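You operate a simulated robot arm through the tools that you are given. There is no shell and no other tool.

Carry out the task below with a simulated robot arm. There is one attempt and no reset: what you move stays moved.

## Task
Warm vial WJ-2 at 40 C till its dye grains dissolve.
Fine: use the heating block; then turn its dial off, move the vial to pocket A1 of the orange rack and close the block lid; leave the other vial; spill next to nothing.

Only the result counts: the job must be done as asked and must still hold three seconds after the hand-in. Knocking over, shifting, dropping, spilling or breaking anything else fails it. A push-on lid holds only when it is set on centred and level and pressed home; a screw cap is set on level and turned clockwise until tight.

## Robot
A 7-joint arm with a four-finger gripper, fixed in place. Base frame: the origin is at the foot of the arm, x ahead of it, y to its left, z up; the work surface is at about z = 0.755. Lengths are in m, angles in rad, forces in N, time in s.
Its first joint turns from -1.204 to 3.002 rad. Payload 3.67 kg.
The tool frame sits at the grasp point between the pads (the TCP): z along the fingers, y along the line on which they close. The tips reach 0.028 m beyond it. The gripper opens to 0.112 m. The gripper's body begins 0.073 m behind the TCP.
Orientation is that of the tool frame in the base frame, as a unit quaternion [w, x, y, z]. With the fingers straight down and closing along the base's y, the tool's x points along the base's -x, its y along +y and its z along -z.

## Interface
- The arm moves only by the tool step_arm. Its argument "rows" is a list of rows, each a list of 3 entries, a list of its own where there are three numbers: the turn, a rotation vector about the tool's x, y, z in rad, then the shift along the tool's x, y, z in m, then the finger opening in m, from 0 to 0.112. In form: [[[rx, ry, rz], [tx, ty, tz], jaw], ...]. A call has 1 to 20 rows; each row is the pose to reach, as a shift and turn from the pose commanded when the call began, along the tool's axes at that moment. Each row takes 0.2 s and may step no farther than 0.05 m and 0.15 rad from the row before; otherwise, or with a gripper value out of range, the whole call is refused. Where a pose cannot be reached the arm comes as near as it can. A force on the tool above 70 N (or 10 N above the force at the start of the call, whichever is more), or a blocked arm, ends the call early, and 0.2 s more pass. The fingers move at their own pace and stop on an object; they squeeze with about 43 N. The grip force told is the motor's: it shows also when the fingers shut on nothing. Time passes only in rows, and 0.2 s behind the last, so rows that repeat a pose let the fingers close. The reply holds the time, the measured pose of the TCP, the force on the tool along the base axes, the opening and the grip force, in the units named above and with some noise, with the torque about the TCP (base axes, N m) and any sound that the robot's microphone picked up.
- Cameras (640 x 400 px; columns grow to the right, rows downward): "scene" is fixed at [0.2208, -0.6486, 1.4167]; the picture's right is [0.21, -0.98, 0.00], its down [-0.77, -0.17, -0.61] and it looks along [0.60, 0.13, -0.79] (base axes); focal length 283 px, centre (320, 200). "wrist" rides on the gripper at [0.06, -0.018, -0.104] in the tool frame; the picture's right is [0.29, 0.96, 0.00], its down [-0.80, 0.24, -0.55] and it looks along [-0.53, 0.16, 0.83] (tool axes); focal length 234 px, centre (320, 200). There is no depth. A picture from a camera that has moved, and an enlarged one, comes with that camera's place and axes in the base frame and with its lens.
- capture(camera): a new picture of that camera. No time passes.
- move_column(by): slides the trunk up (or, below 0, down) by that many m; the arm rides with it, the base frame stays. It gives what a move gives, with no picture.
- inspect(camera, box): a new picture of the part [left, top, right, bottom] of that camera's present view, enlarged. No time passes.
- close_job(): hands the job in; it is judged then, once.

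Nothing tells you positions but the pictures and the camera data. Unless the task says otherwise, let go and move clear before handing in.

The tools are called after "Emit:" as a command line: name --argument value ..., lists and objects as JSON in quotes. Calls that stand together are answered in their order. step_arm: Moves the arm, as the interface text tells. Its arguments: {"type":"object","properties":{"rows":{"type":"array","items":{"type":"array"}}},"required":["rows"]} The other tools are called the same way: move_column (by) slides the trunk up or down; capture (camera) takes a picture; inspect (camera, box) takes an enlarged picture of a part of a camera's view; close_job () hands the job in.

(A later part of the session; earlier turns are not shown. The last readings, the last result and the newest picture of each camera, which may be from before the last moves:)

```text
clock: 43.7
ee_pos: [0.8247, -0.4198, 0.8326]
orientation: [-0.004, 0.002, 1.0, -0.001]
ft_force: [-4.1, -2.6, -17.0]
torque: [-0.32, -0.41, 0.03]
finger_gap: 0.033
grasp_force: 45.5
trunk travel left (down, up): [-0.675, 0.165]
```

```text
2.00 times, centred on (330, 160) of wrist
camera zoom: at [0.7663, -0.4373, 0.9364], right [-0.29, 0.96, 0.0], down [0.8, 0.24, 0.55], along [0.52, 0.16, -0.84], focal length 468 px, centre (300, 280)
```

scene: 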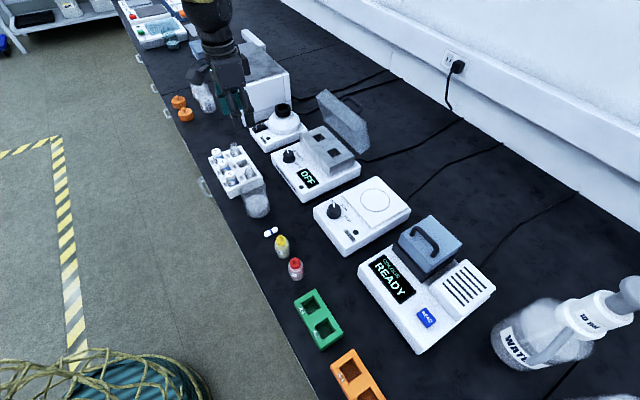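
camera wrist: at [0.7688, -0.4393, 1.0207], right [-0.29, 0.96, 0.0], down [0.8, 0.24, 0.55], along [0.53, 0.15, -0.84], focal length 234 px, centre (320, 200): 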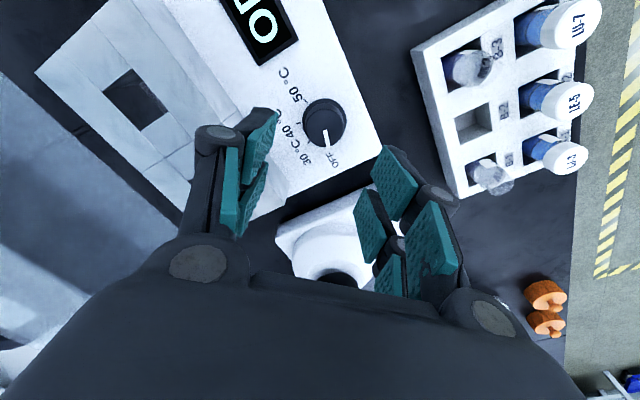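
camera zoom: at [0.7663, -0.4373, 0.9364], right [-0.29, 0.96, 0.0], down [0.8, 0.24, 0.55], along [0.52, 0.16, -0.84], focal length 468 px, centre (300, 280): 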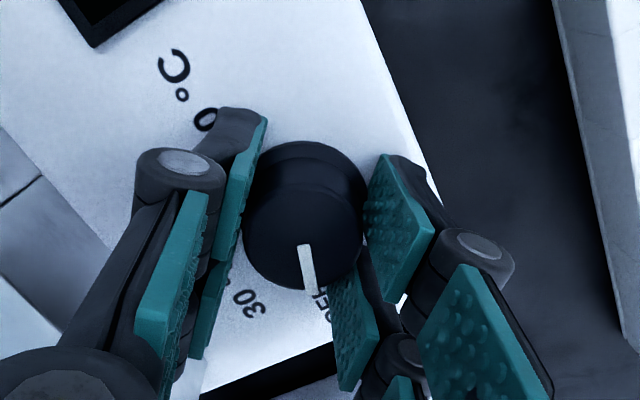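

The knob is gripped. I'll relieve the upward pull and turn clockwise about 50°, listening for clicks.

Emit:
step_arm --rows '[[[0, 0, 0], [0, 0, 0.004], 0.02], [[0, 0, 0.145], [0, 0, 0.004], 0.02], [[0, 0, 0.29], [0, 0, 0.004], 0.02], [[0, 0, 0.436], [0, 0, 0.004], 0.02], [[0, 0, 0.582], [0, 0, 0.004], 0.02], [[0, 0, 0.727], [0, 0, 0.004], 0.02], [[0, 0, 0.873], [0, 0, 0.004], 0.02]]'

Emit:
inspect --camera "wrist" --box '[190, 40, 430, 260]'

Emit:
inspect --camera "scene" --box '[250, 110, 340, 200]'

```text
clock: 45.3
ee_pos: [0.8243, -0.4201, 0.8332]
orientation: [0.0, 0.425, 0.905, -0.002]
ft_force: [-23.5, -28.5, 6.9]
torque: [-1.17, 0.74, 0.11]
finger_gap: 0.0328
grasp_force: 44.9
trunk travel left (down, up): [-0.675, 0.165]
```

```text
1.82 times, centred on (310, 150) of wrist
camera zoom: at [0.7725, -0.3864, 0.9359], right [0.55, 0.83, -0.01], down [0.7, -0.46, 0.55], along [0.46, -0.31, -0.83], focal length 426 px, centre (338, 291)
```

zoom: 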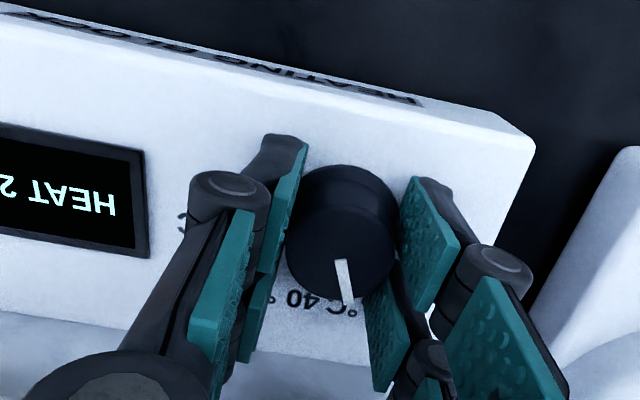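

```text
4.44 times, centred on (295, 155) of scene
camera zoom: at [0.2208, -0.6486, 1.4167], right [0.21, -0.98, 0.0], down [-0.77, -0.17, -0.61], along [0.6, 0.13, -0.79], focal length 1258 px, centre (431, 400)
```

zoom: 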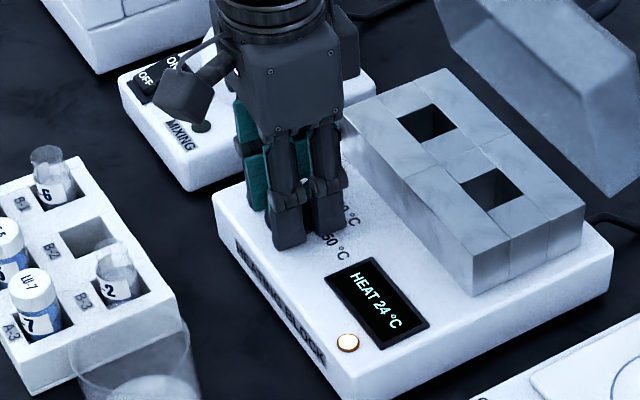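

The display now reads HEAT 24 °C, so the dial turns as expected. I'll re-centre slightly to relieve the side load and turn another ~50° to 40 °C.

Emit:
step_arm --rows '[[[0, 0, 0.0], [0.0016, -0.0019, 0], 0.02], [[0, 0, 0.145], [0.0032, -0.0038, 0], 0.02], [[0, 0, 0.29], [0.0032, -0.0038, 0], 0.02], [[0, 0, 0.436], [0.0032, -0.0038, 0], 0.02], [[0, 0, 0.582], [0.0032, -0.0038, 0], 0.02], [[0, 0, 0.727], [0.0032, -0.0038, 0], 0.02], [[0, 0, 0.873], [0.0032, -0.0038, 0], 0.02]]'

Emit:
inspect --camera "wrist" --box '[190, 40, 430, 260]'

Emit:
inspect --camera "scene" --box '[250, 110, 340, 200]'

```text
clock: 46.9
ee_pos: [0.8222, -0.4175, 0.8325]
orientation: [0.001, 0.767, 0.641, -0.002]
ft_force: [11.2, -16.0, 11.7]
torque: [-0.06, -0.25, 0.09]
finger_gap: 0.0322
grasp_force: 45.0
trunk travel left (down, up): [-0.675, 0.165]
```

```text
1.82 times, centred on (310, 150) of wrist
camera zoom: at [0.816, -0.3556, 0.9354], right [0.99, 0.11, 0.0], down [0.1, -0.83, 0.56], along [0.06, -0.55, -0.83], focal length 426 px, centre (338, 291)
```

zoom: 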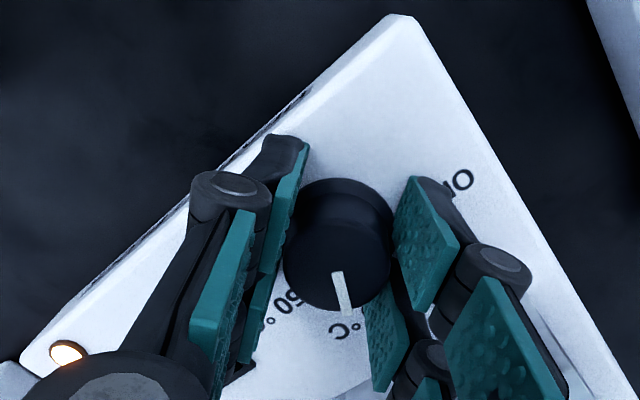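

```text
4.44 times, centred on (295, 155) of scene
camera zoom: at [0.2208, -0.6486, 1.4167], right [0.21, -0.98, 0.0], down [-0.77, -0.17, -0.61], along [0.6, 0.13, -0.79], focal length 1258 px, centre (431, 400)
```

zoom: 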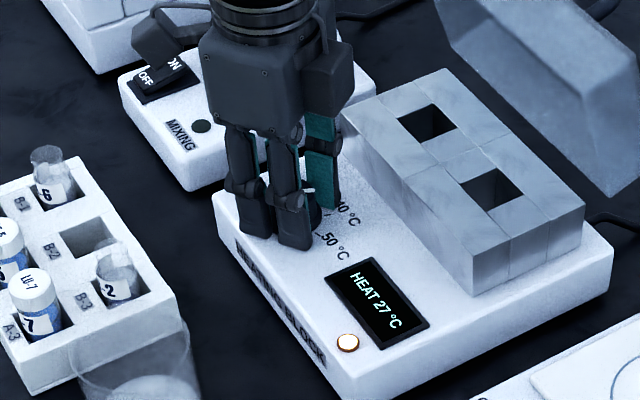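

The dial has turned about 100° and the block is heating (27 °C). I'll release, rise and check where the pointer sits.

Emit:
step_arm --rows '[[[0, 0, 0], [0, 0, 0], 0.04], [[0, 0, 0], [0, 0, 0], 0.06], [[0, 0, 0], [0, 0, -0.02], 0.06], [[0, 0, 0], [0, 0, -0.06], 0.06], [[0, 0, 0], [0, 0, -0.1], 0.06], [[0, 0, 0], [0, 0, -0.14], 0.06]]'

Emit:
inspect --camera "wrist" --box '[250, 40, 400, 200]'

Emit:
inspect --camera "scene" --box '[270, 120, 350, 200]'

```text
clock: 48.3
ee_pos: [0.8198, -0.4162, 0.9735]
orientation: [0.001, 0.767, 0.642, -0.003]
ft_force: [-0.4, -0.3, -0.5]
torque: [-0.02, -0.04, -0.01]
finger_gap: 0.0602
grasp_force: 0.1
trunk travel left (down, up): [-0.675, 0.165]
```

```text
2.50 times, centred on (325, 120) of wrist
camera zoom: at [0.8137, -0.3548, 1.0757], right [0.99, 0.11, 0.0], down [0.1, -0.82, 0.56], along [0.06, -0.55, -0.83], focal length 585 px, centre (308, 400)
```

zoom: 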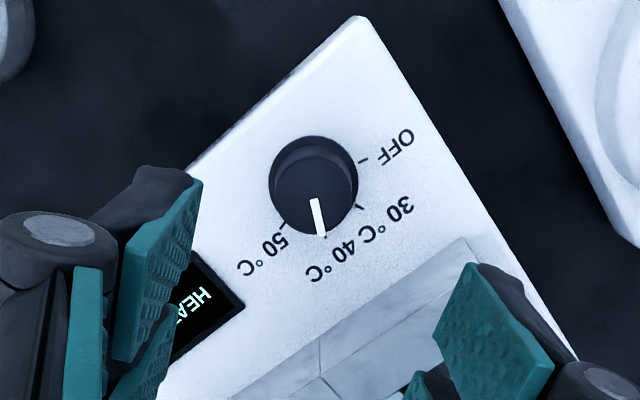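

```text
5.00 times, centred on (310, 160) of scene
camera zoom: at [0.2208, -0.6486, 1.4167], right [0.21, -0.98, 0.0], down [-0.77, -0.17, -0.61], along [0.6, 0.13, -0.79], focal length 1415 px, centre (370, 400)
```

zoom: 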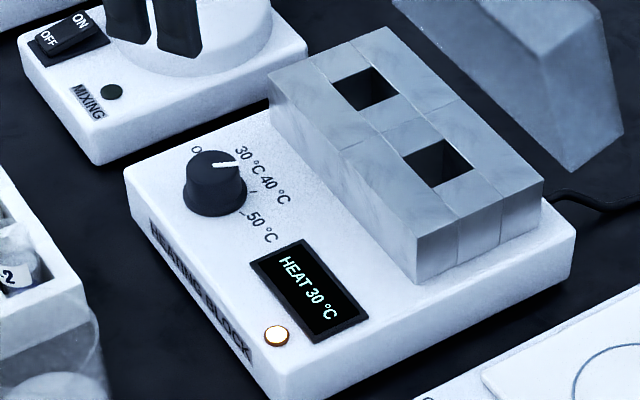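

The pointer is at 40 °C and the block is warming. Next I'll test the reach over the nearer block pocket with the empty hand held vertical.

Emit:
step_arm --rows '[[[0, 0, -0.137], [0, 0, -0.03], 0.05], [[0, 0, -0.274], [-0.022, 0.0075, -0.03], 0.05], [[0, 0, -0.411], [-0.045, 0.015, -0.03], 0.05], [[0, 0, -0.549], [-0.067, 0.0225, -0.03], 0.05], [[0, 0, -0.686], [-0.09, 0.03, -0.03], 0.05], [[0, 0, -0.823], [-0.112, 0.0375, -0.03], 0.05], [[0, 0, -0.96], [-0.1343, 0.0449, -0.03], 0.05], [[0, 0, -0.96], [-0.1343, 0.0449, -0.03], 0.05]]'

Emit:
capture --camera "wrist"

Emit:
inspect --camera "scene" --box '[260, 50, 400, 200]'

```text
clock: 50.1
ee_pos: [0.8429, -0.557, 1.0035]
orientation: [0.0, 0.384, 0.923, -0.004]
ft_force: [0.1, 0.2, 1.3]
torque: [-0.02, 0.02, -0.02]
finger_gap: 0.0501
grasp_force: 0.0
trunk travel left (down, up): [-0.675, 0.165]
```

```text
taken
camera wrist: at [0.7878, -0.5278, 1.1057], right [0.47, 0.88, -0.01], down [0.73, -0.39, 0.55], along [0.48, -0.27, -0.83], focal length 234 px, centre (320, 200)
```

wrist: 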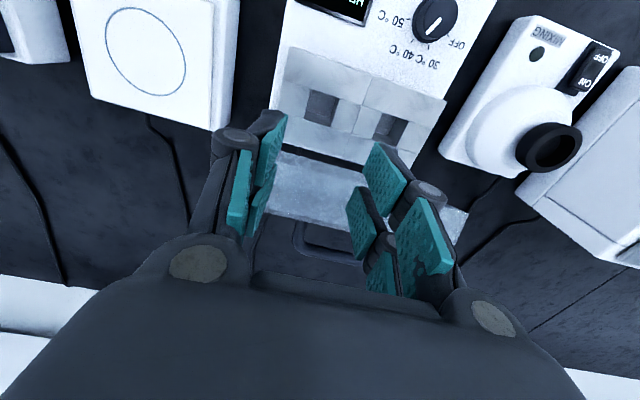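

```text
2.67 times, centred on (330, 125) of scene
camera zoom: at [0.2208, -0.6486, 1.4167], right [0.21, -0.98, 0.0], down [-0.77, -0.17, -0.61], along [0.6, 0.13, -0.79], focal length 755 px, centre (293, 400)
```

zoom: 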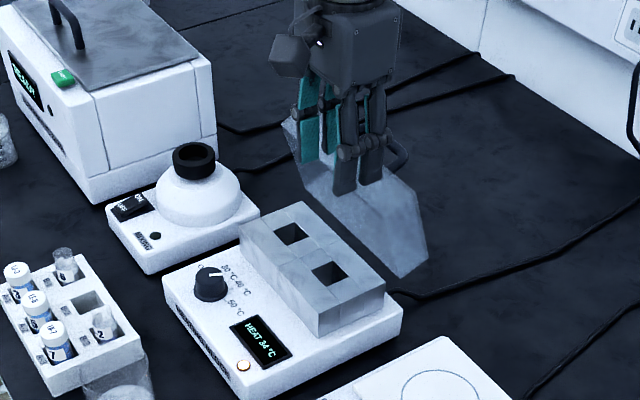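

Emit:
inspect --camera "wrist" --box '[260, 40, 460, 180]'

Emit:
inspect --camera "scene" --box '[305, 120, 365, 180]'

```text
2.86 times, centred on (360, 110) of wrist
camera zoom: at [0.7878, -0.5278, 1.1057], right [0.47, 0.88, -0.01], down [0.73, -0.39, 0.55], along [0.48, -0.27, -0.83], focal length 669 px, centre (206, 457)
```

zoom: 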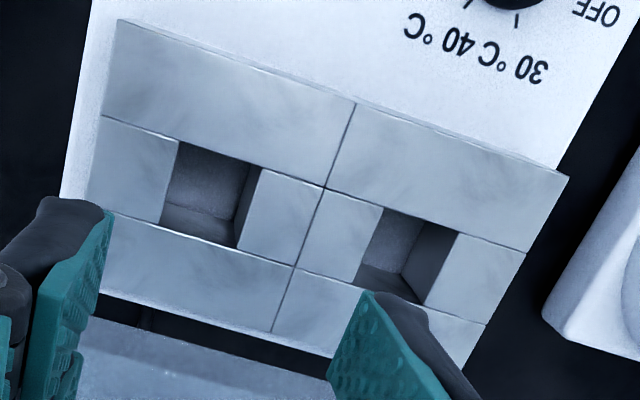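

```text
6.67 times, centred on (335, 150) of scene
camera zoom: at [0.2208, -0.6486, 1.4167], right [0.21, -0.98, 0.0], down [-0.77, -0.17, -0.61], along [0.6, 0.13, -0.79], focal length 1887 px, centre (220, 533)
```

zoom: 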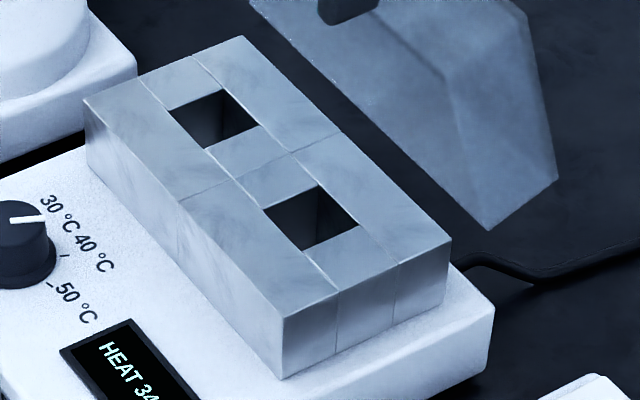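

Position is reached at this height. I'll descend partway over the pocket to test reach and alignment at working height.

Emit:
step_arm --rows '[[[0, 0, 0], [0.002, -0.001, 0.03], 0.036], [[0, 0, 0], [0.003, -0.001, 0.06], 0.036], [[0, 0, 0], [0.003, -0.001, 0.085], 0.036], [[0, 0, 0], [0.003, -0.001, 0.11], 0.036], [[0, 0, 0], [0.003, -0.001, 0.12], 0.036], [[0, 0, 0], [0.003, -0.001, 0.12], 0.036]]'

Emit:
capture --camera "wrist"

Emit:
inspect --camera "scene" --box '[280, 80, 380, 190]'

```text
clock: 50.6
ee_pos: [0.844, -0.5602, 0.9788]
orientation: [0.011, 0.385, 0.923, -0.003]
ft_force: [-12.8, 1.3, 51.7]
torque: [-0.77, -0.5, -0.2]
finger_gap: 0.0001
grasp_force: 15.7
trunk travel left (down, up): [-0.675, 0.165]
stopped in row 2: the force on the tool passed its limit at 82 N (the readings are from after the stop); the commanded pose is now the measured one
```

```text
taken
camera wrist: at [0.787, -0.5299, 1.0814], right [0.48, 0.88, 0.0], down [0.72, -0.39, 0.57], along [0.5, -0.27, -0.82], focal length 234 px, centre (320, 200)
```

wrist: 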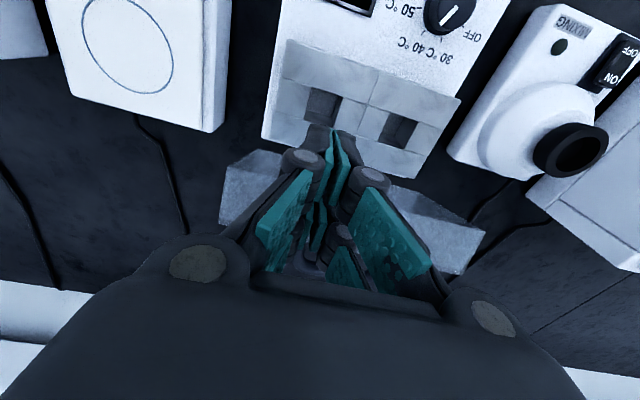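

```text
3.64 times, centred on (330, 135) of scene
camera zoom: at [0.2208, -0.6486, 1.4167], right [0.21, -0.98, 0.0], down [-0.77, -0.17, -0.61], along [0.6, 0.13, -0.79], focal length 1029 px, centre (284, 436)
```

zoom: 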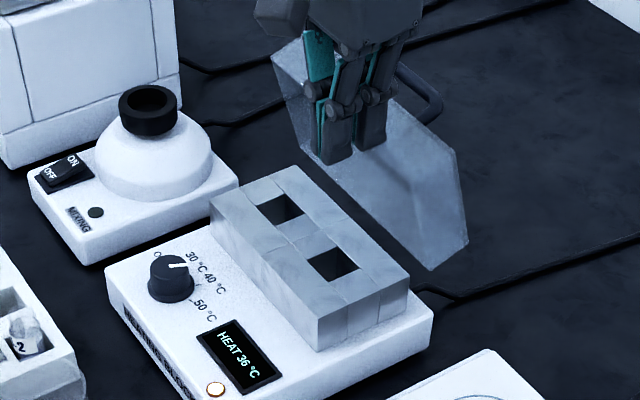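

Something stopped the descent at about z 0.98: the open lid's top edge must be under the fingers. I'll rise straight up and measure where the lid really is.

Emit:
step_arm --rows '[[[0, 0, 0], [0, 0, -0.02], 0.0], [[0, 0, 0], [0, 0, -0.05], 0.02], [[0, 0, 0], [0.02, 0, -0.08], 0.05], [[0, 0, 0], [0.06, 0, -0.1], 0.05], [[0, 0, 0], [0.1, 0, -0.1], 0.05], [[0, 0, 0], [0.14, 0, -0.1], 0.05], [[0, 0, 0], [0.14, 0, -0.1], 0.05]]'

Emit:
capture --camera "wrist"

Emit:
inspect --camera "scene" --box '[280, 70, 380, 190]'

Emit:
inspect --camera "wrist" --box '[210, 130, 420, 280]'

```text
clock: 52.2
ee_pos: [0.7452, -0.4595, 1.0666]
orientation: [0.003, 0.384, 0.923, -0.003]
ft_force: [0.4, -1.2, -0.6]
torque: [0.02, 0.0, 0.01]
finger_gap: 0.0499
grasp_force: 0.1
trunk travel left (down, up): [-0.675, 0.165]
```

```text
taken
camera wrist: at [0.6896, -0.4293, 1.1692], right [0.47, 0.88, 0.0], down [0.73, -0.39, 0.56], along [0.49, -0.27, -0.83], focal length 234 px, centre (320, 200)
```

wrist: 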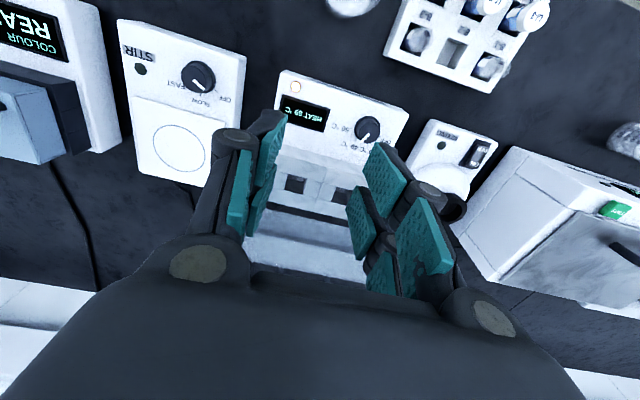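

```text
3.33 times, centred on (330, 130) of scene
camera zoom: at [0.2208, -0.6486, 1.4167], right [0.21, -0.98, 0.0], down [-0.77, -0.17, -0.61], along [0.6, 0.13, -0.79], focal length 944 px, centre (287, 433)
```

zoom: 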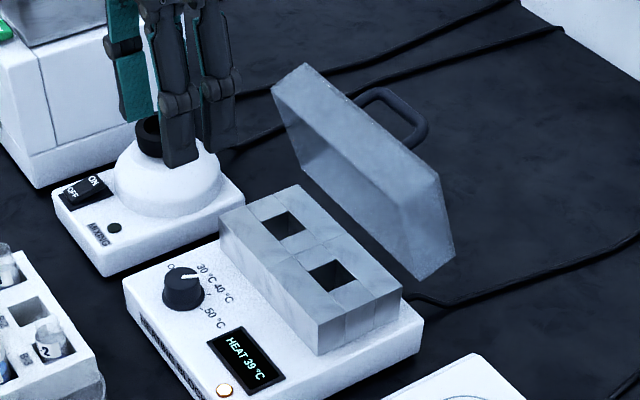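

```text
2.67 times, centred on (315, 205) of wrist
camera zoom: at [0.6896, -0.4293, 1.1692], right [0.47, 0.88, 0.0], down [0.73, -0.39, 0.56], along [0.49, -0.27, -0.83], focal length 624 px, centre (333, 187)
```

zoom: 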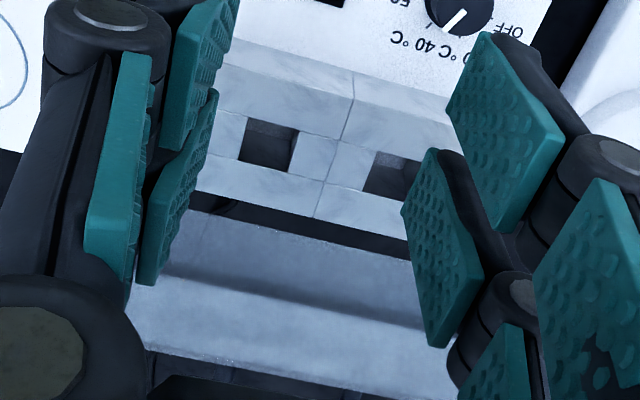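

The lid is only about 70–75° open, leaning over the back of the block. I'll push its inner rim further back with closed, tilted fingers.

Emit:
step_arm --rows '[[[0, -0.125, 0], [-0.01, 0.01, 0.0], 0.02], [[0, -0.25, 0], [-0.03, 0.02, 0.02], 0.0], [[0, -0.375, 0], [-0.055, 0.03, 0.05], 0.0], [[0, -0.5, 0], [-0.08, 0.038, 0.08], 0.0], [[0, -0.5, 0], [-0.1, 0.038, 0.112], 0.0], [[0, -0.5, 0], [-0.1, 0.038, 0.112], 0.0]]'

Emit:
capture --camera "wrist"

Emit:
inspect --camera "scene" --box '[280, 70, 380, 190]'

```text
clock: 53.6
ee_pos: [0.8418, -0.5024, 0.9587]
orientation: [0.234, 0.37, 0.893, -0.098]
ft_force: [-0.8, 0.9, 0.2]
torque: [-0.03, 0.01, -0.04]
finger_gap: 0.0001
grasp_force: 35.6
trunk travel left (down, up): [-0.675, 0.165]
```

```text
taken
camera wrist: at [0.7558, -0.4424, 1.0194], right [0.5, 0.85, -0.14], down [0.47, -0.13, 0.87], along [0.73, -0.5, -0.47], focal length 234 px, centre (320, 200)
```

wrist: 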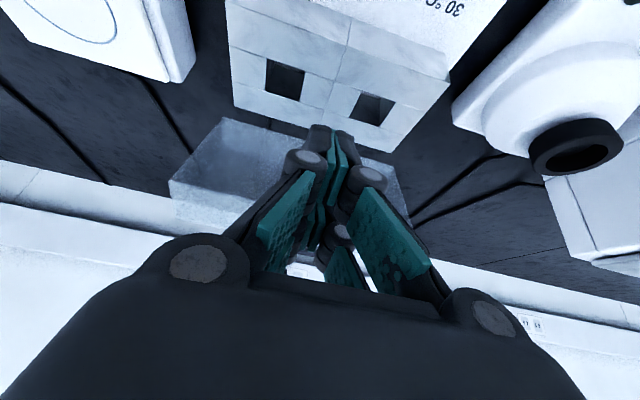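

```text
3.33 times, centred on (330, 130) of scene
camera zoom: at [0.2208, -0.6486, 1.4167], right [0.21, -0.98, 0.0], down [-0.77, -0.17, -0.61], along [0.6, 0.13, -0.79], focal length 944 px, centre (287, 433)
```

zoom: 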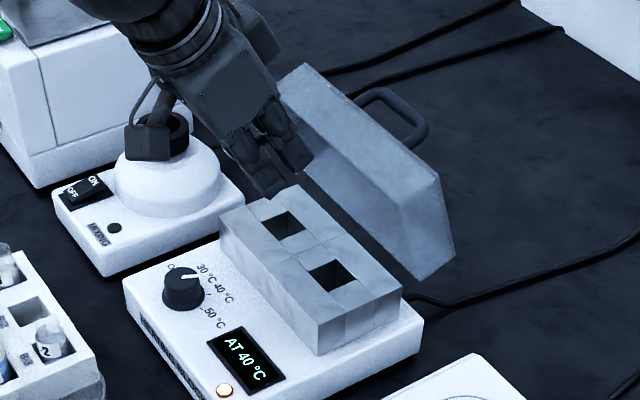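

The block reads AT 40 °C. I'll now push slowly toward the lid and watch the force.

Emit:
step_arm --rows '[[[0, 0, 0], [-0.0132, 0, 0.0072], 0.0], [[0, 0, 0], [-0.0263, 0, 0.0144], 0.0], [[0, 0, 0], [-0.0351, 0, 0.0192], 0.0], [[0, 0, 0], [-0.0439, 0, 0.024], 0.0]]'

Emit:
inspect --camera "scene" --box '[280, 70, 380, 190]'

```text
clock: 54.6
ee_pos: [0.878, -0.5385, 0.957]
orientation: [0.233, 0.37, 0.894, -0.098]
ft_force: [-0.1, -0.8, 0.7]
torque: [-0.02, 0.01, 0.0]
finger_gap: 0.0002
grasp_force: 36.0
trunk travel left (down, up): [-0.675, 0.165]
```

```text
3.33 times, centred on (330, 130) of scene
camera zoom: at [0.2208, -0.6486, 1.4167], right [0.21, -0.98, 0.0], down [-0.77, -0.17, -0.61], along [0.6, 0.13, -0.79], focal length 944 px, centre (287, 433)
```

zoom: 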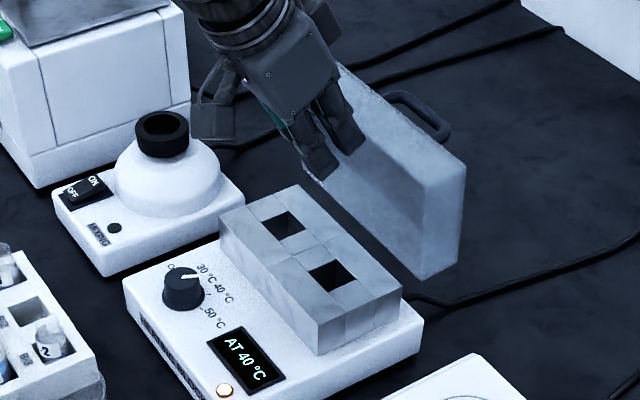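

The lid opens further with almost no force. I'll continue past vertical.

Emit:
step_arm --rows '[[[0, 0, 0], [-0.0088, 0, 0.0048], 0.0], [[0, 0, 0], [-0.0175, 0, 0.0096], 0.0], [[0, 0, 0], [-0.0263, 0, 0.0144], 0.0], [[0, 0, 0], [-0.0351, 0, 0.0192], 0.0]]'

Emit:
inspect --camera "scene" --box '[280, 70, 380, 190]'

```text
clock: 55.8
ee_pos: [0.9025, -0.5626, 0.9492]
orientation: [0.223, 0.37, 0.897, -0.096]
ft_force: [-34.3, 37.9, 6.9]
torque: [1.14, 1.09, 0.05]
finger_gap: 0.0062
grasp_force: 35.6
trunk travel left (down, up): [-0.675, 0.165]
stopped in row 4: the force on the tool passed its limit at 75 N (the readings are from after the stop); the commanded pose is now the measured one
```

```text
3.33 times, centred on (330, 130) of scene
camera zoom: at [0.2208, -0.6486, 1.4167], right [0.21, -0.98, 0.0], down [-0.77, -0.17, -0.61], along [0.6, 0.13, -0.79], focal length 944 px, centre (287, 433)
```

zoom: 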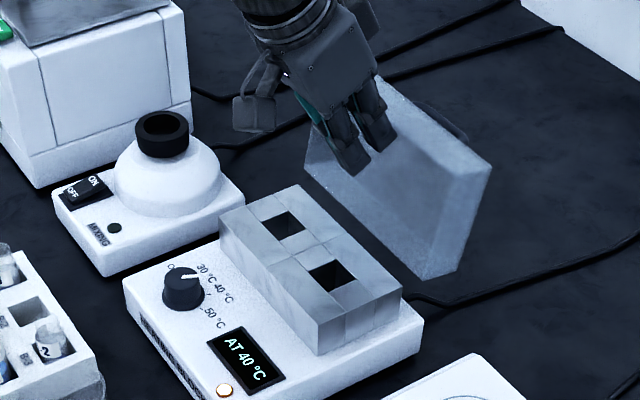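

The lid is now past vertical against its real stop, and the block hasn't moved. I'll back off and check.

Emit:
step_arm --rows '[[[0, 0, 0], [0.02, 0, -0.011], 0.0], [[0, 0, 0], [0.0527, 0, -0.0288], 0.0], [[0, 0, 0], [0.075, 0, -0.065], 0.02], [[0, 0.1, 0], [0.1, 0, -0.1], 0.05], [[0, 0.22, 0], [0.12, 0, -0.13], 0.05], [[0, 0.36, 0], [0.12, 0, -0.13], 0.05], [[0, 0.5, 0], [0.12, 0, -0.13], 0.05]]'

Emit:
capture --camera "wrist"

Emit:
inspect --camera "scene" --box '[260, 70, 380, 200]'

```text
clock: 57.4
ee_pos: [0.7841, -0.4452, 1.0074]
orientation: [-0.005, 0.383, 0.924, -0.002]
ft_force: [0.0, -0.1, 0.0]
torque: [0.01, -0.03, -0.02]
finger_gap: 0.0498
grasp_force: 0.0
trunk travel left (down, up): [-0.675, 0.165]
```

```text
taken
camera wrist: at [0.7299, -0.4167, 1.1115], right [0.47, 0.88, 0.0], down [0.74, -0.4, 0.55], along [0.48, -0.26, -0.84], focal length 234 px, centre (320, 200)
```

wrist: 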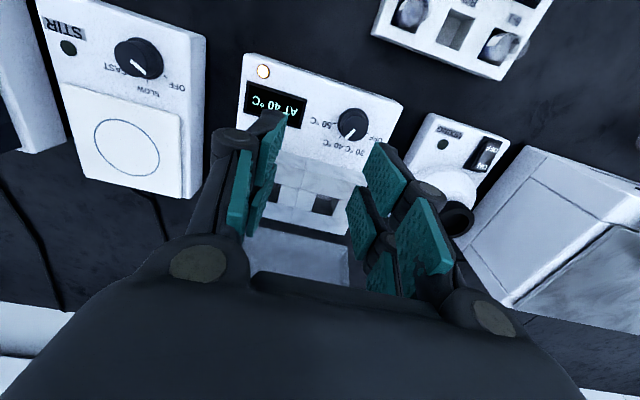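

```text
3.08 times, centred on (320, 135) of scene
camera zoom: at [0.2208, -0.6486, 1.4167], right [0.21, -0.98, 0.0], down [-0.77, -0.17, -0.61], along [0.6, 0.13, -0.79], focal length 871 px, centre (320, 400)
```

zoom: 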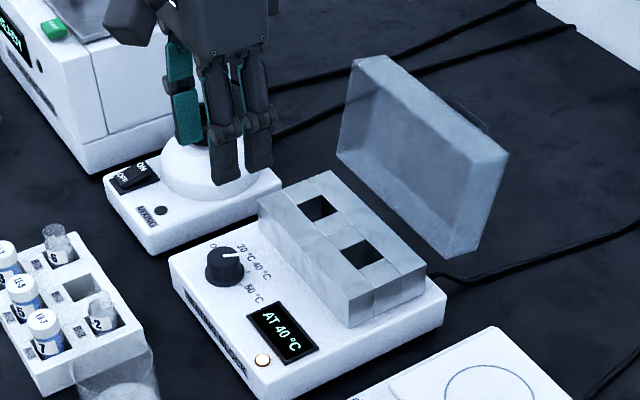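

The lid is wide open now. I'll repeat the reach and alignment test over the near pocket.

Emit:
step_arm --rows '[[[0, 0, 0], [-0.039, -0.0127, 0], 0.05], [[0, 0, 0], [-0.078, -0.0253, 0], 0.05], [[0, 0, 0], [-0.117, -0.038, 0], 0.05], [[0, 0, 0], [-0.117, -0.038, 0.03], 0.04], [[0, 0, 0], [-0.117, -0.038, 0.06], 0.036], [[0, 0, 0], [-0.117, -0.038, 0.09], 0.036], [[0, 0, 0], [-0.117, -0.038, 0.12], 0.036], [[0, 0, 0], [-0.117, -0.038, 0.12], 0.036]]'

Emit:
capture --camera "wrist"

Emit:
inspect --camera "scene" --box '[280, 80, 380, 190]'

```text
clock: 59.2
ee_pos: [0.8387, -0.5552, 0.8886]
orientation: [-0.003, 0.384, 0.923, -0.001]
ft_force: [0.5, -0.9, 0.6]
torque: [-0.01, -0.03, -0.02]
finger_gap: 0.0359
grasp_force: 0.1
trunk travel left (down, up): [-0.675, 0.165]
```

```text
taken
camera wrist: at [0.7844, -0.5256, 0.9921], right [0.47, 0.88, 0.0], down [0.74, -0.39, 0.55], along [0.48, -0.26, -0.84], focal length 234 px, centre (320, 200)
```

wrist: 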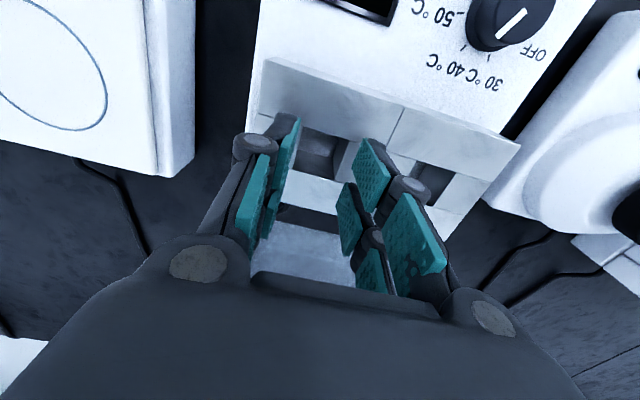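

```text
3.64 times, centred on (330, 135) of scene
camera zoom: at [0.2208, -0.6486, 1.4167], right [0.21, -0.98, 0.0], down [-0.77, -0.17, -0.61], along [0.6, 0.13, -0.79], focal length 1029 px, centre (284, 436)
```

zoom: 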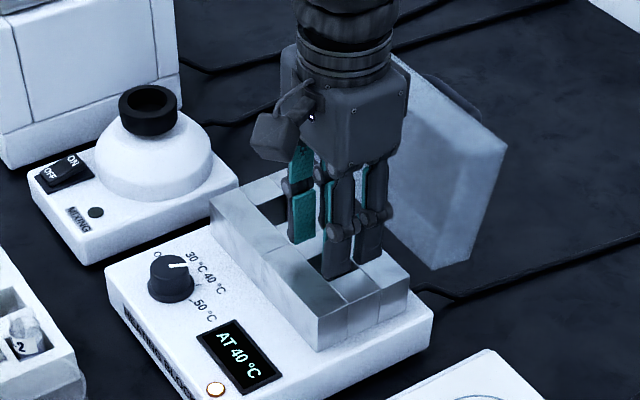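

Reach is fine there with the tool vertical. I'll zoom in on the fingertips relative to the pocket.

Emit:
inspect --camera "wrist" --box '[240, 90, 440, 250]'

Emit:
inspect --camera "scene" --box '[305, 115, 365, 175]'

```text
2.50 times, centred on (340, 170) of wrist
camera zoom: at [0.7844, -0.5256, 0.9921], right [0.47, 0.88, 0.0], down [0.74, -0.39, 0.55], along [0.48, -0.26, -0.84], focal length 585 px, centre (270, 275)
```

zoom: 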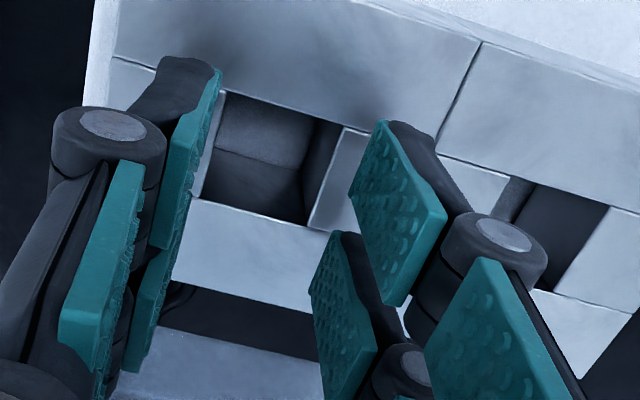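

```text
6.67 times, centred on (335, 145) of scene
camera zoom: at [0.2208, -0.6486, 1.4167], right [0.21, -0.98, 0.0], down [-0.77, -0.17, -0.61], along [0.6, 0.13, -0.79], focal length 1887 px, centre (220, 567)
```

zoom: 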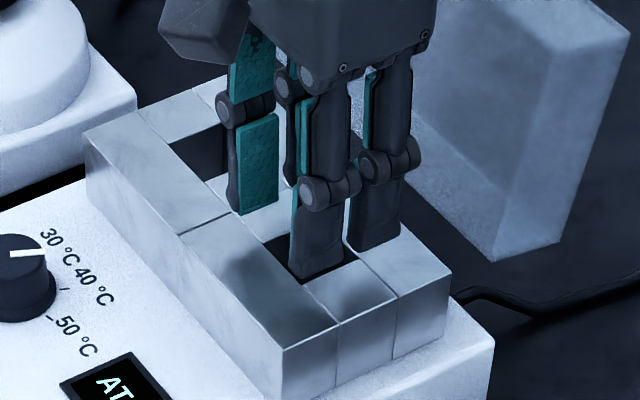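

The tool axis meets the pocket within about 1 mm. The pocket is roughly 38 mm deep, so I should hold the vial near its rim. I'll go back for the vial.

Emit:
step_arm --rows '[[[0, 0, 0], [0, 0, -0.04], 0.05], [[0, 0, 0], [0, 0, -0.08], 0.05], [[0, 0, 0], [0, 0, -0.12], 0.05], [[0, 0, 0], [0.042, 0.0193, -0.12], 0.05], [[0, 0, 0], [0.084, 0.0386, -0.12], 0.05], [[0, 0, 0], [0.126, 0.0579, -0.12], 0.05], [[0, 0, 0], [0.168, 0.077, -0.12], 0.05], [[0, 0, 0], [0.2, 0.0917, -0.12], 0.05], [[0, 0, 0], [0.2323, 0.1064, -0.12], 0.05], [[0, 0, 0], [0.2323, 0.1064, -0.08], 0.05], [[0, 0, 0], [0.2323, 0.1064, -0.04], 0.05], [[0, 0, 0], [0.2323, 0.1064, 0.0], 0.05], [[0, 0, 0], [0.2323, 0.1064, 0.03], 0.05], [[0, 0, 0], [0.2323, 0.1064, 0.03], 0.05]]'

Emit:
capture --camera "wrist"

Emit:
inspect --camera "wrist" --box '[240, 70, 440, 230]'

```text
clock: 62.2
ee_pos: [0.7483, -0.3158, 0.8606]
orientation: [-0.003, 0.384, 0.923, -0.002]
ft_force: [-0.1, 1.2, -0.6]
torque: [0.01, 0.0, -0.01]
finger_gap: 0.05
grasp_force: 0.2
trunk travel left (down, up): [-0.675, 0.165]
```

```text
taken
camera wrist: at [0.6951, -0.2857, 0.9628], right [0.47, 0.88, 0.0], down [0.74, -0.39, 0.55], along [0.48, -0.26, -0.83], focal length 234 px, centre (320, 200)
```

wrist: 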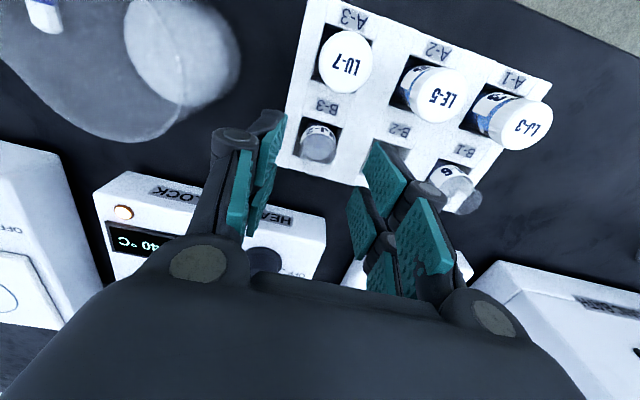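

```text
2.50 times, centred on (340, 150) of wrist
camera zoom: at [0.6951, -0.2857, 0.9628], right [0.47, 0.88, 0.0], down [0.74, -0.39, 0.55], along [0.48, -0.26, -0.83], focal length 585 px, centre (270, 325)
```

zoom: 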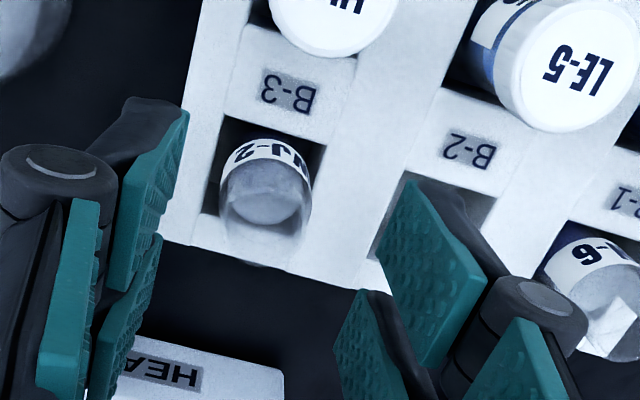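

Alignment is good. I'll descend to a shallower depth, grip near the rim and lift slowly.

Emit:
step_arm --rows '[[[0, 0, 0], [-0.0015, -0.001, 0.015], 0.05], [[0, 0, 0], [-0.0015, -0.001, 0.03], 0.05], [[0, 0, 0], [-0.0015, -0.001, 0.0345], 0.05], [[0, 0, 0], [-0.0015, -0.001, 0.0345], 0.035], [[0, 0, 0], [-0.0015, -0.001, 0.0345], 0.026], [[0, 0, 0], [-0.0015, -0.001, 0.0345], 0.02], [[0, 0, 0], [-0.0015, -0.001, 0.0345], 0.02], [[0, 0, 0], [-0.0015, -0.001, 0.0345], 0.02]]'

Emit:
step_arm --rows '[[[0, 0, 0], [0, 0, -0.004], 0.02], [[0, 0, 0], [0, 0, -0.012], 0.02], [[0, 0, 0], [0, 0, -0.022], 0.02], [[0, 0, 0], [0, 0, -0.034], 0.02], [[0, 0, 0], [0, 0, -0.046], 0.02], [[0, 0, 0], [0, 0, -0.056], 0.02], [[0, 0, 0], [0, 0, -0.064], 0.02], [[0, 0, 0], [0, 0, -0.068], 0.02]]'

Emit:
inspect --camera "wrist" --box '[240, 90, 440, 250]'

Emit:
inspect --camera "scene" --box '[190, 90, 290, 200]'

```text
clock: 64.0
ee_pos: [0.7504, -0.3178, 0.8246]
orientation: [-0.004, 0.384, 0.923, -0.002]
ft_force: [-0.4, -0.2, 0.7]
torque: [0.01, 0.0, -0.05]
finger_gap: 0.0231
grasp_force: 42.9
trunk travel left (down, up): [-0.675, 0.165]
```

```text
clock: 65.8
ee_pos: [0.7508, -0.3161, 0.8923]
orientation: [-0.003, 0.384, 0.923, -0.003]
ft_force: [0.5, 0.1, -0.3]
torque: [0.03, -0.01, -0.02]
finger_gap: 0.0229
grasp_force: 43.4
trunk travel left (down, up): [-0.675, 0.165]
```

```text
2.50 times, centred on (340, 170) of wrist
camera zoom: at [0.6964, -0.2878, 0.9963], right [0.47, 0.88, 0.0], down [0.74, -0.39, 0.55], along [0.48, -0.26, -0.84], focal length 585 px, centre (270, 275)
```

zoom: 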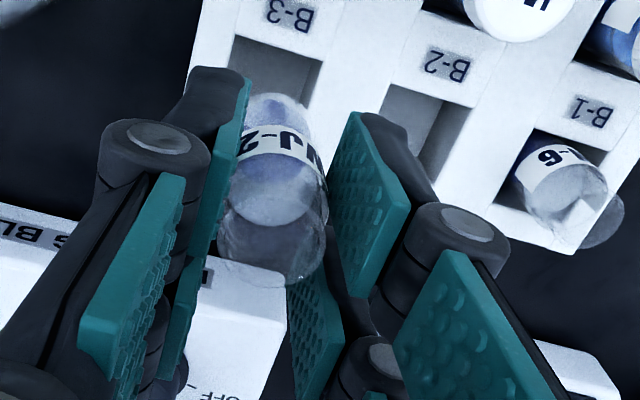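

```text
3.64 times, centred on (240, 145) of scene
camera zoom: at [0.2208, -0.6486, 1.4167], right [0.21, -0.98, 0.0], down [-0.77, -0.17, -0.61], along [0.6, 0.13, -0.79], focal length 1029 px, centre (611, 400)
```

zoom: 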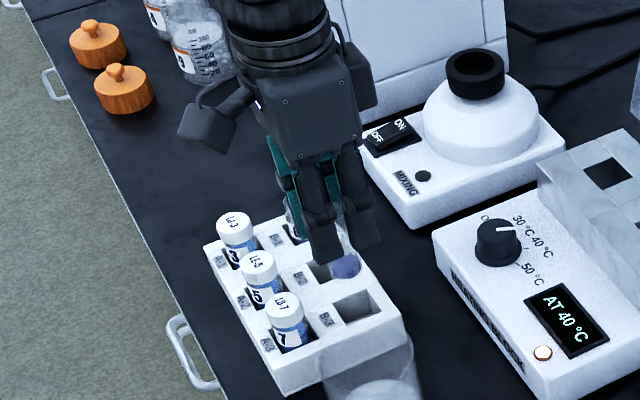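

The vial is lifted upright. I'll raise it and carry it smoothly to above the near pocket.

Emit:
step_arm --rows '[[[0, 0, 0], [0, 0, -0.008], 0.02], [[0, 0, 0], [0, 0, -0.02], 0.02], [[0, 0, 0], [0, 0, -0.034], 0.02], [[0, 0, 0], [0, 0, -0.046], 0.02], [[0, 0, 0], [-0.006, -0.0027, -0.054], 0.02], [[0, 0, 0], [-0.018, -0.0082, -0.06], 0.02], [[0, 0, 0], [-0.036, -0.0164, -0.06], 0.02], [[0, 0, 0], [-0.058, -0.0265, -0.06], 0.02], [[0, 0, 0], [-0.082, -0.0374, -0.06], 0.02], [[0, 0, 0], [-0.106, -0.0484, -0.06], 0.02], [[0, 0, 0], [-0.13, -0.0594, -0.06], 0.02], [[0, 0, 0], [-0.154, -0.0703, -0.06], 0.02], [[0, 0, 0], [-0.178, -0.0813, -0.06], 0.02], [[0, 0, 0], [-0.199, -0.0909, -0.06], 0.02], [[0, 0, 0], [-0.215, -0.0982, -0.06], 0.02], [[0, 0, 0], [-0.226, -0.1032, -0.06], 0.02], [[0, 0, 0], [-0.2308, -0.106, -0.06], 0.02], [[0, 0, 0], [-0.2308, -0.106, -0.06], 0.02]]'

Emit:
inspect --camera "wrist" --box '[240, 70, 440, 230]'

Emit:
inspect --camera "scene" --box '[280, 70, 380, 180]'

```text
clock: 69.6
ee_pos: [0.8383, -0.5551, 0.9515]
orientation: [-0.003, 0.383, 0.924, -0.003]
ft_force: [-1.2, -0.2, 0.3]
torque: [-0.01, 0.02, 0.02]
finger_gap: 0.0225
grasp_force: 43.0
trunk travel left (down, up): [-0.675, 0.165]
```

```text
2.50 times, centred on (340, 150) of wrist
camera zoom: at [0.7849, -0.526, 1.0549], right [0.47, 0.88, 0.0], down [0.74, -0.39, 0.55], along [0.48, -0.26, -0.84], focal length 585 px, centre (270, 325)
```

zoom: 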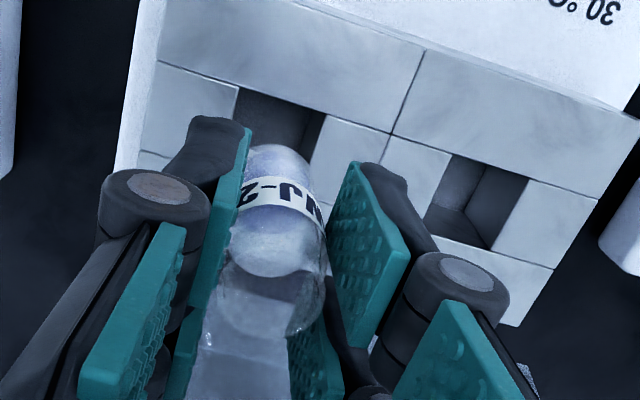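

```text
3.64 times, centred on (330, 125) of scene
camera zoom: at [0.2208, -0.6486, 1.4167], right [0.21, -0.98, 0.0], down [-0.77, -0.17, -0.61], along [0.6, 0.13, -0.79], focal length 1029 px, centre (284, 473)
```

zoom: 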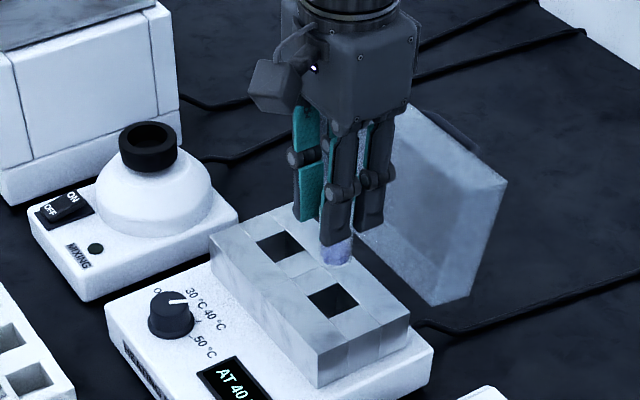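

The vial hangs straight over the pocket. I'll lower it in slow steps and check entry.

Emit:
step_arm --rows '[[[0, 0, 0], [0, 0, 0.01], 0.02], [[0, 0, 0], [0, 0, 0.024], 0.02], [[0, 0, 0], [0, 0, 0.038], 0.02], [[0, 0, 0], [0, 0, 0.05], 0.02], [[0, 0, 0], [0, 0, 0.058], 0.02], [[0, 0, 0], [0, 0, 0.058], 0.02]]'

Emit:
inspect --camera "wrist" --box '[240, 70, 440, 230]'

Emit:
inspect --camera "scene" --box '[300, 100, 370, 180]'

```text
clock: 71.0
ee_pos: [0.8376, -0.5559, 0.8935]
orientation: [-0.003, 0.383, 0.924, -0.002]
ft_force: [0.4, 0.4, -0.2]
torque: [0.0, 0.03, -0.02]
finger_gap: 0.0224
grasp_force: 43.6
trunk travel left (down, up): [-0.675, 0.165]
```

```text
2.50 times, centred on (340, 150) of wrist
camera zoom: at [0.7843, -0.526, 0.9971], right [0.47, 0.88, 0.0], down [0.74, -0.39, 0.55], along [0.48, -0.26, -0.84], focal length 585 px, centre (270, 325)
```

zoom: 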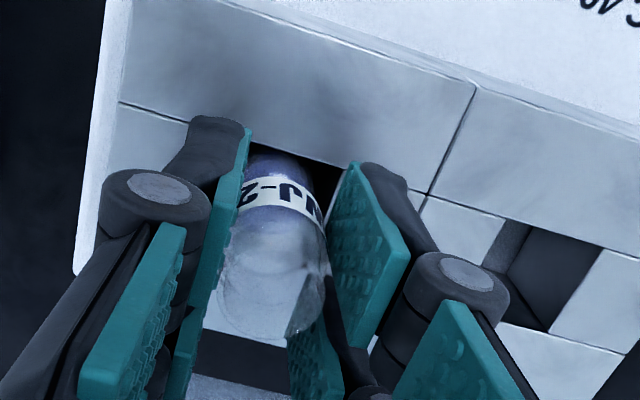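

```text
5.00 times, centred on (335, 140) of scene
camera zoom: at [0.2208, -0.6486, 1.4167], right [0.21, -0.98, 0.0], down [-0.77, -0.17, -0.61], along [0.6, 0.13, -0.79], focal length 1415 px, centre (245, 500)
```

zoom: 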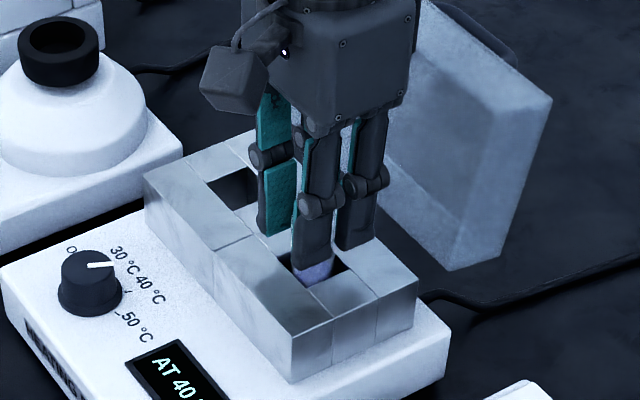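

The vial bottom is entering the pocket with no contact force. I'll keep lowering.

Emit:
step_arm --rows '[[[0, 0, 0], [0, 0, 0.006], 0.02], [[0, 0, 0], [0, 0, 0.012], 0.02], [[0, 0, 0], [0, 0, 0.017], 0.02], [[0, 0, 0], [0, 0, 0.021], 0.02], [[0, 0, 0], [0, 0, 0.021], 0.02]]'

Emit:
inspect --camera "scene" --box '[300, 100, 370, 180]'

Emit:
inspect --camera "wrist" --box '[240, 70, 440, 230]'

```text
clock: 72.2
ee_pos: [0.839, -0.5558, 0.8731]
orientation: [-0.003, 0.384, 0.923, -0.001]
ft_force: [-0.1, 0.1, -1.2]
torque: [-0.01, 0.01, -0.01]
finger_gap: 0.0228
grasp_force: 43.4
trunk travel left (down, up): [-0.675, 0.165]
```

```text
5.00 times, centred on (335, 140) of scene
camera zoom: at [0.2208, -0.6486, 1.4167], right [0.21, -0.98, 0.0], down [-0.77, -0.17, -0.61], along [0.6, 0.13, -0.79], focal length 1415 px, centre (245, 500)
```

zoom: 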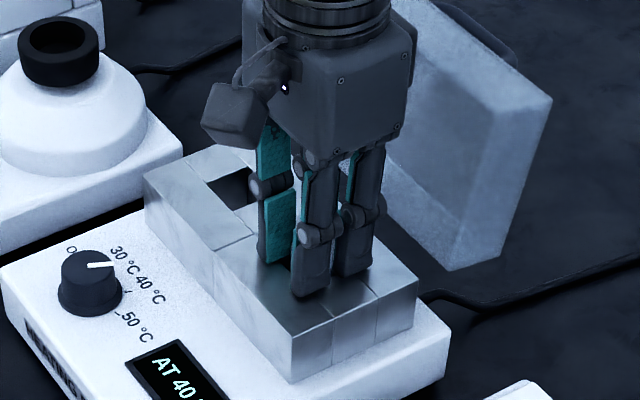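

```text
2.50 times, centred on (340, 150) of wrist
camera zoom: at [0.7846, -0.5262, 0.9763], right [0.47, 0.88, 0.0], down [0.74, -0.39, 0.55], along [0.48, -0.26, -0.84], focal length 585 px, centre (270, 325)
```

zoom: 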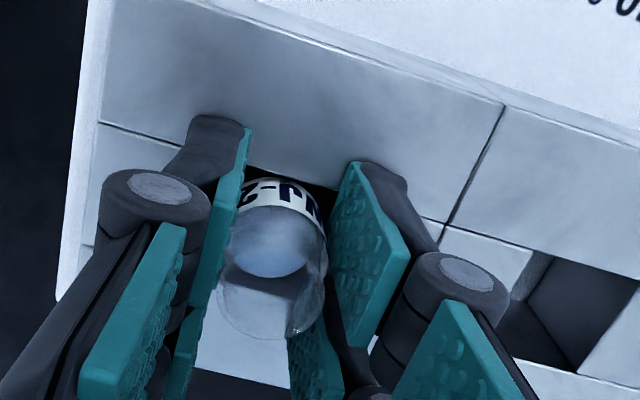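

Still no contact. I'll lower the last few millimetres.

Emit:
step_arm --rows '[[[0, 0, 0], [0, 0, 0.002], 0.02], [[0, 0, 0], [0, 0, 0.004], 0.02], [[0, 0, 0], [0, 0, 0.006], 0.02], [[0, 0, 0], [0, 0, 0.0075], 0.02]]'

Emit:
inspect --camera "wrist" --box '[240, 70, 440, 230]'

Emit:
inspect --camera "scene" --box '[300, 100, 370, 180]'

```text
clock: 73.2
ee_pos: [0.8386, -0.5561, 0.8714]
orientation: [0.001, 0.384, 0.923, -0.003]
ft_force: [5.5, -8.3, 46.0]
torque: [0.63, 0.03, -0.07]
finger_gap: 0.0223
grasp_force: 43.3
trunk travel left (down, up): [-0.675, 0.165]
```

```text
2.50 times, centred on (340, 150) of wrist
camera zoom: at [0.7835, -0.5256, 0.9752], right [0.47, 0.88, 0.0], down [0.73, -0.39, 0.56], along [0.49, -0.27, -0.83], focal length 585 px, centre (270, 325)
```

zoom: 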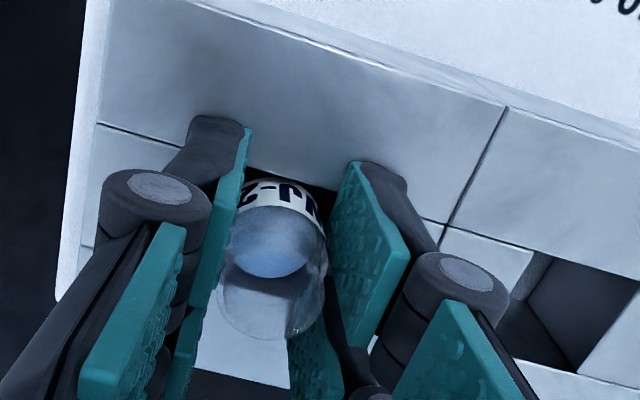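

```text
5.00 times, centred on (335, 140) of scene
camera zoom: at [0.2208, -0.6486, 1.4167], right [0.21, -0.98, 0.0], down [-0.77, -0.17, -0.61], along [0.6, 0.13, -0.79], focal length 1415 px, centre (245, 500)
```

zoom: 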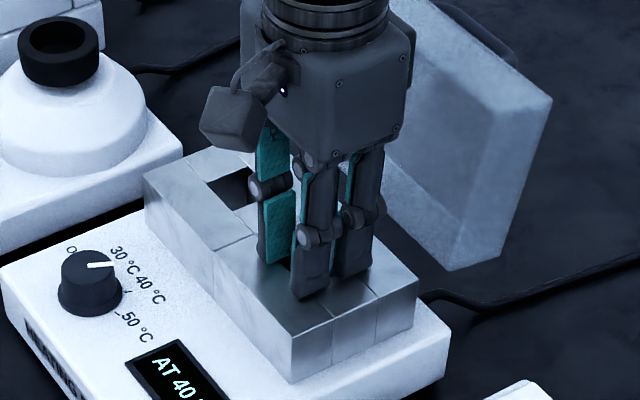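

Contact is made. I'll relieve the pressure and open the fingers.

Emit:
step_arm --rows '[[[0, 0, 0], [0, 0, -0.003], 0.02], [[0, 0, 0], [0, 0, -0.0065], 0.02], [[0, 0, 0], [0, 0, -0.0065], 0.024], [[0, 0, 0], [0, 0, -0.0065], 0.03], [[0, 0, 0], [0, 0, -0.0065], 0.04], [[0, 0, 0], [0, 0, -0.0065], 0.04]]'

Emit:
inspect --camera "wrist" --box '[240, 70, 440, 230]'

```text
clock: 74.6
ee_pos: [0.8366, -0.5541, 0.871]
orientation: [-0.005, 0.383, 0.924, -0.002]
ft_force: [-1.5, 2.5, 7.8]
torque: [-0.02, -0.02, 0.02]
finger_gap: 0.0401
grasp_force: 0.1
trunk travel left (down, up): [-0.675, 0.165]
```

```text
2.50 times, centred on (340, 150) of wrist
camera zoom: at [0.7829, -0.5251, 0.9752], right [0.47, 0.88, 0.0], down [0.74, -0.4, 0.55], along [0.48, -0.26, -0.84], focal length 585 px, centre (270, 325)
```

zoom: 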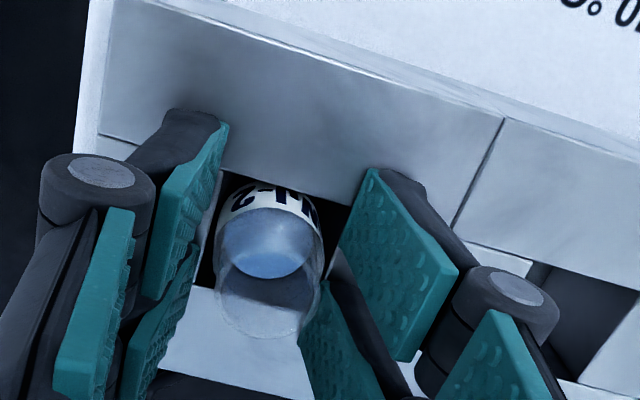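

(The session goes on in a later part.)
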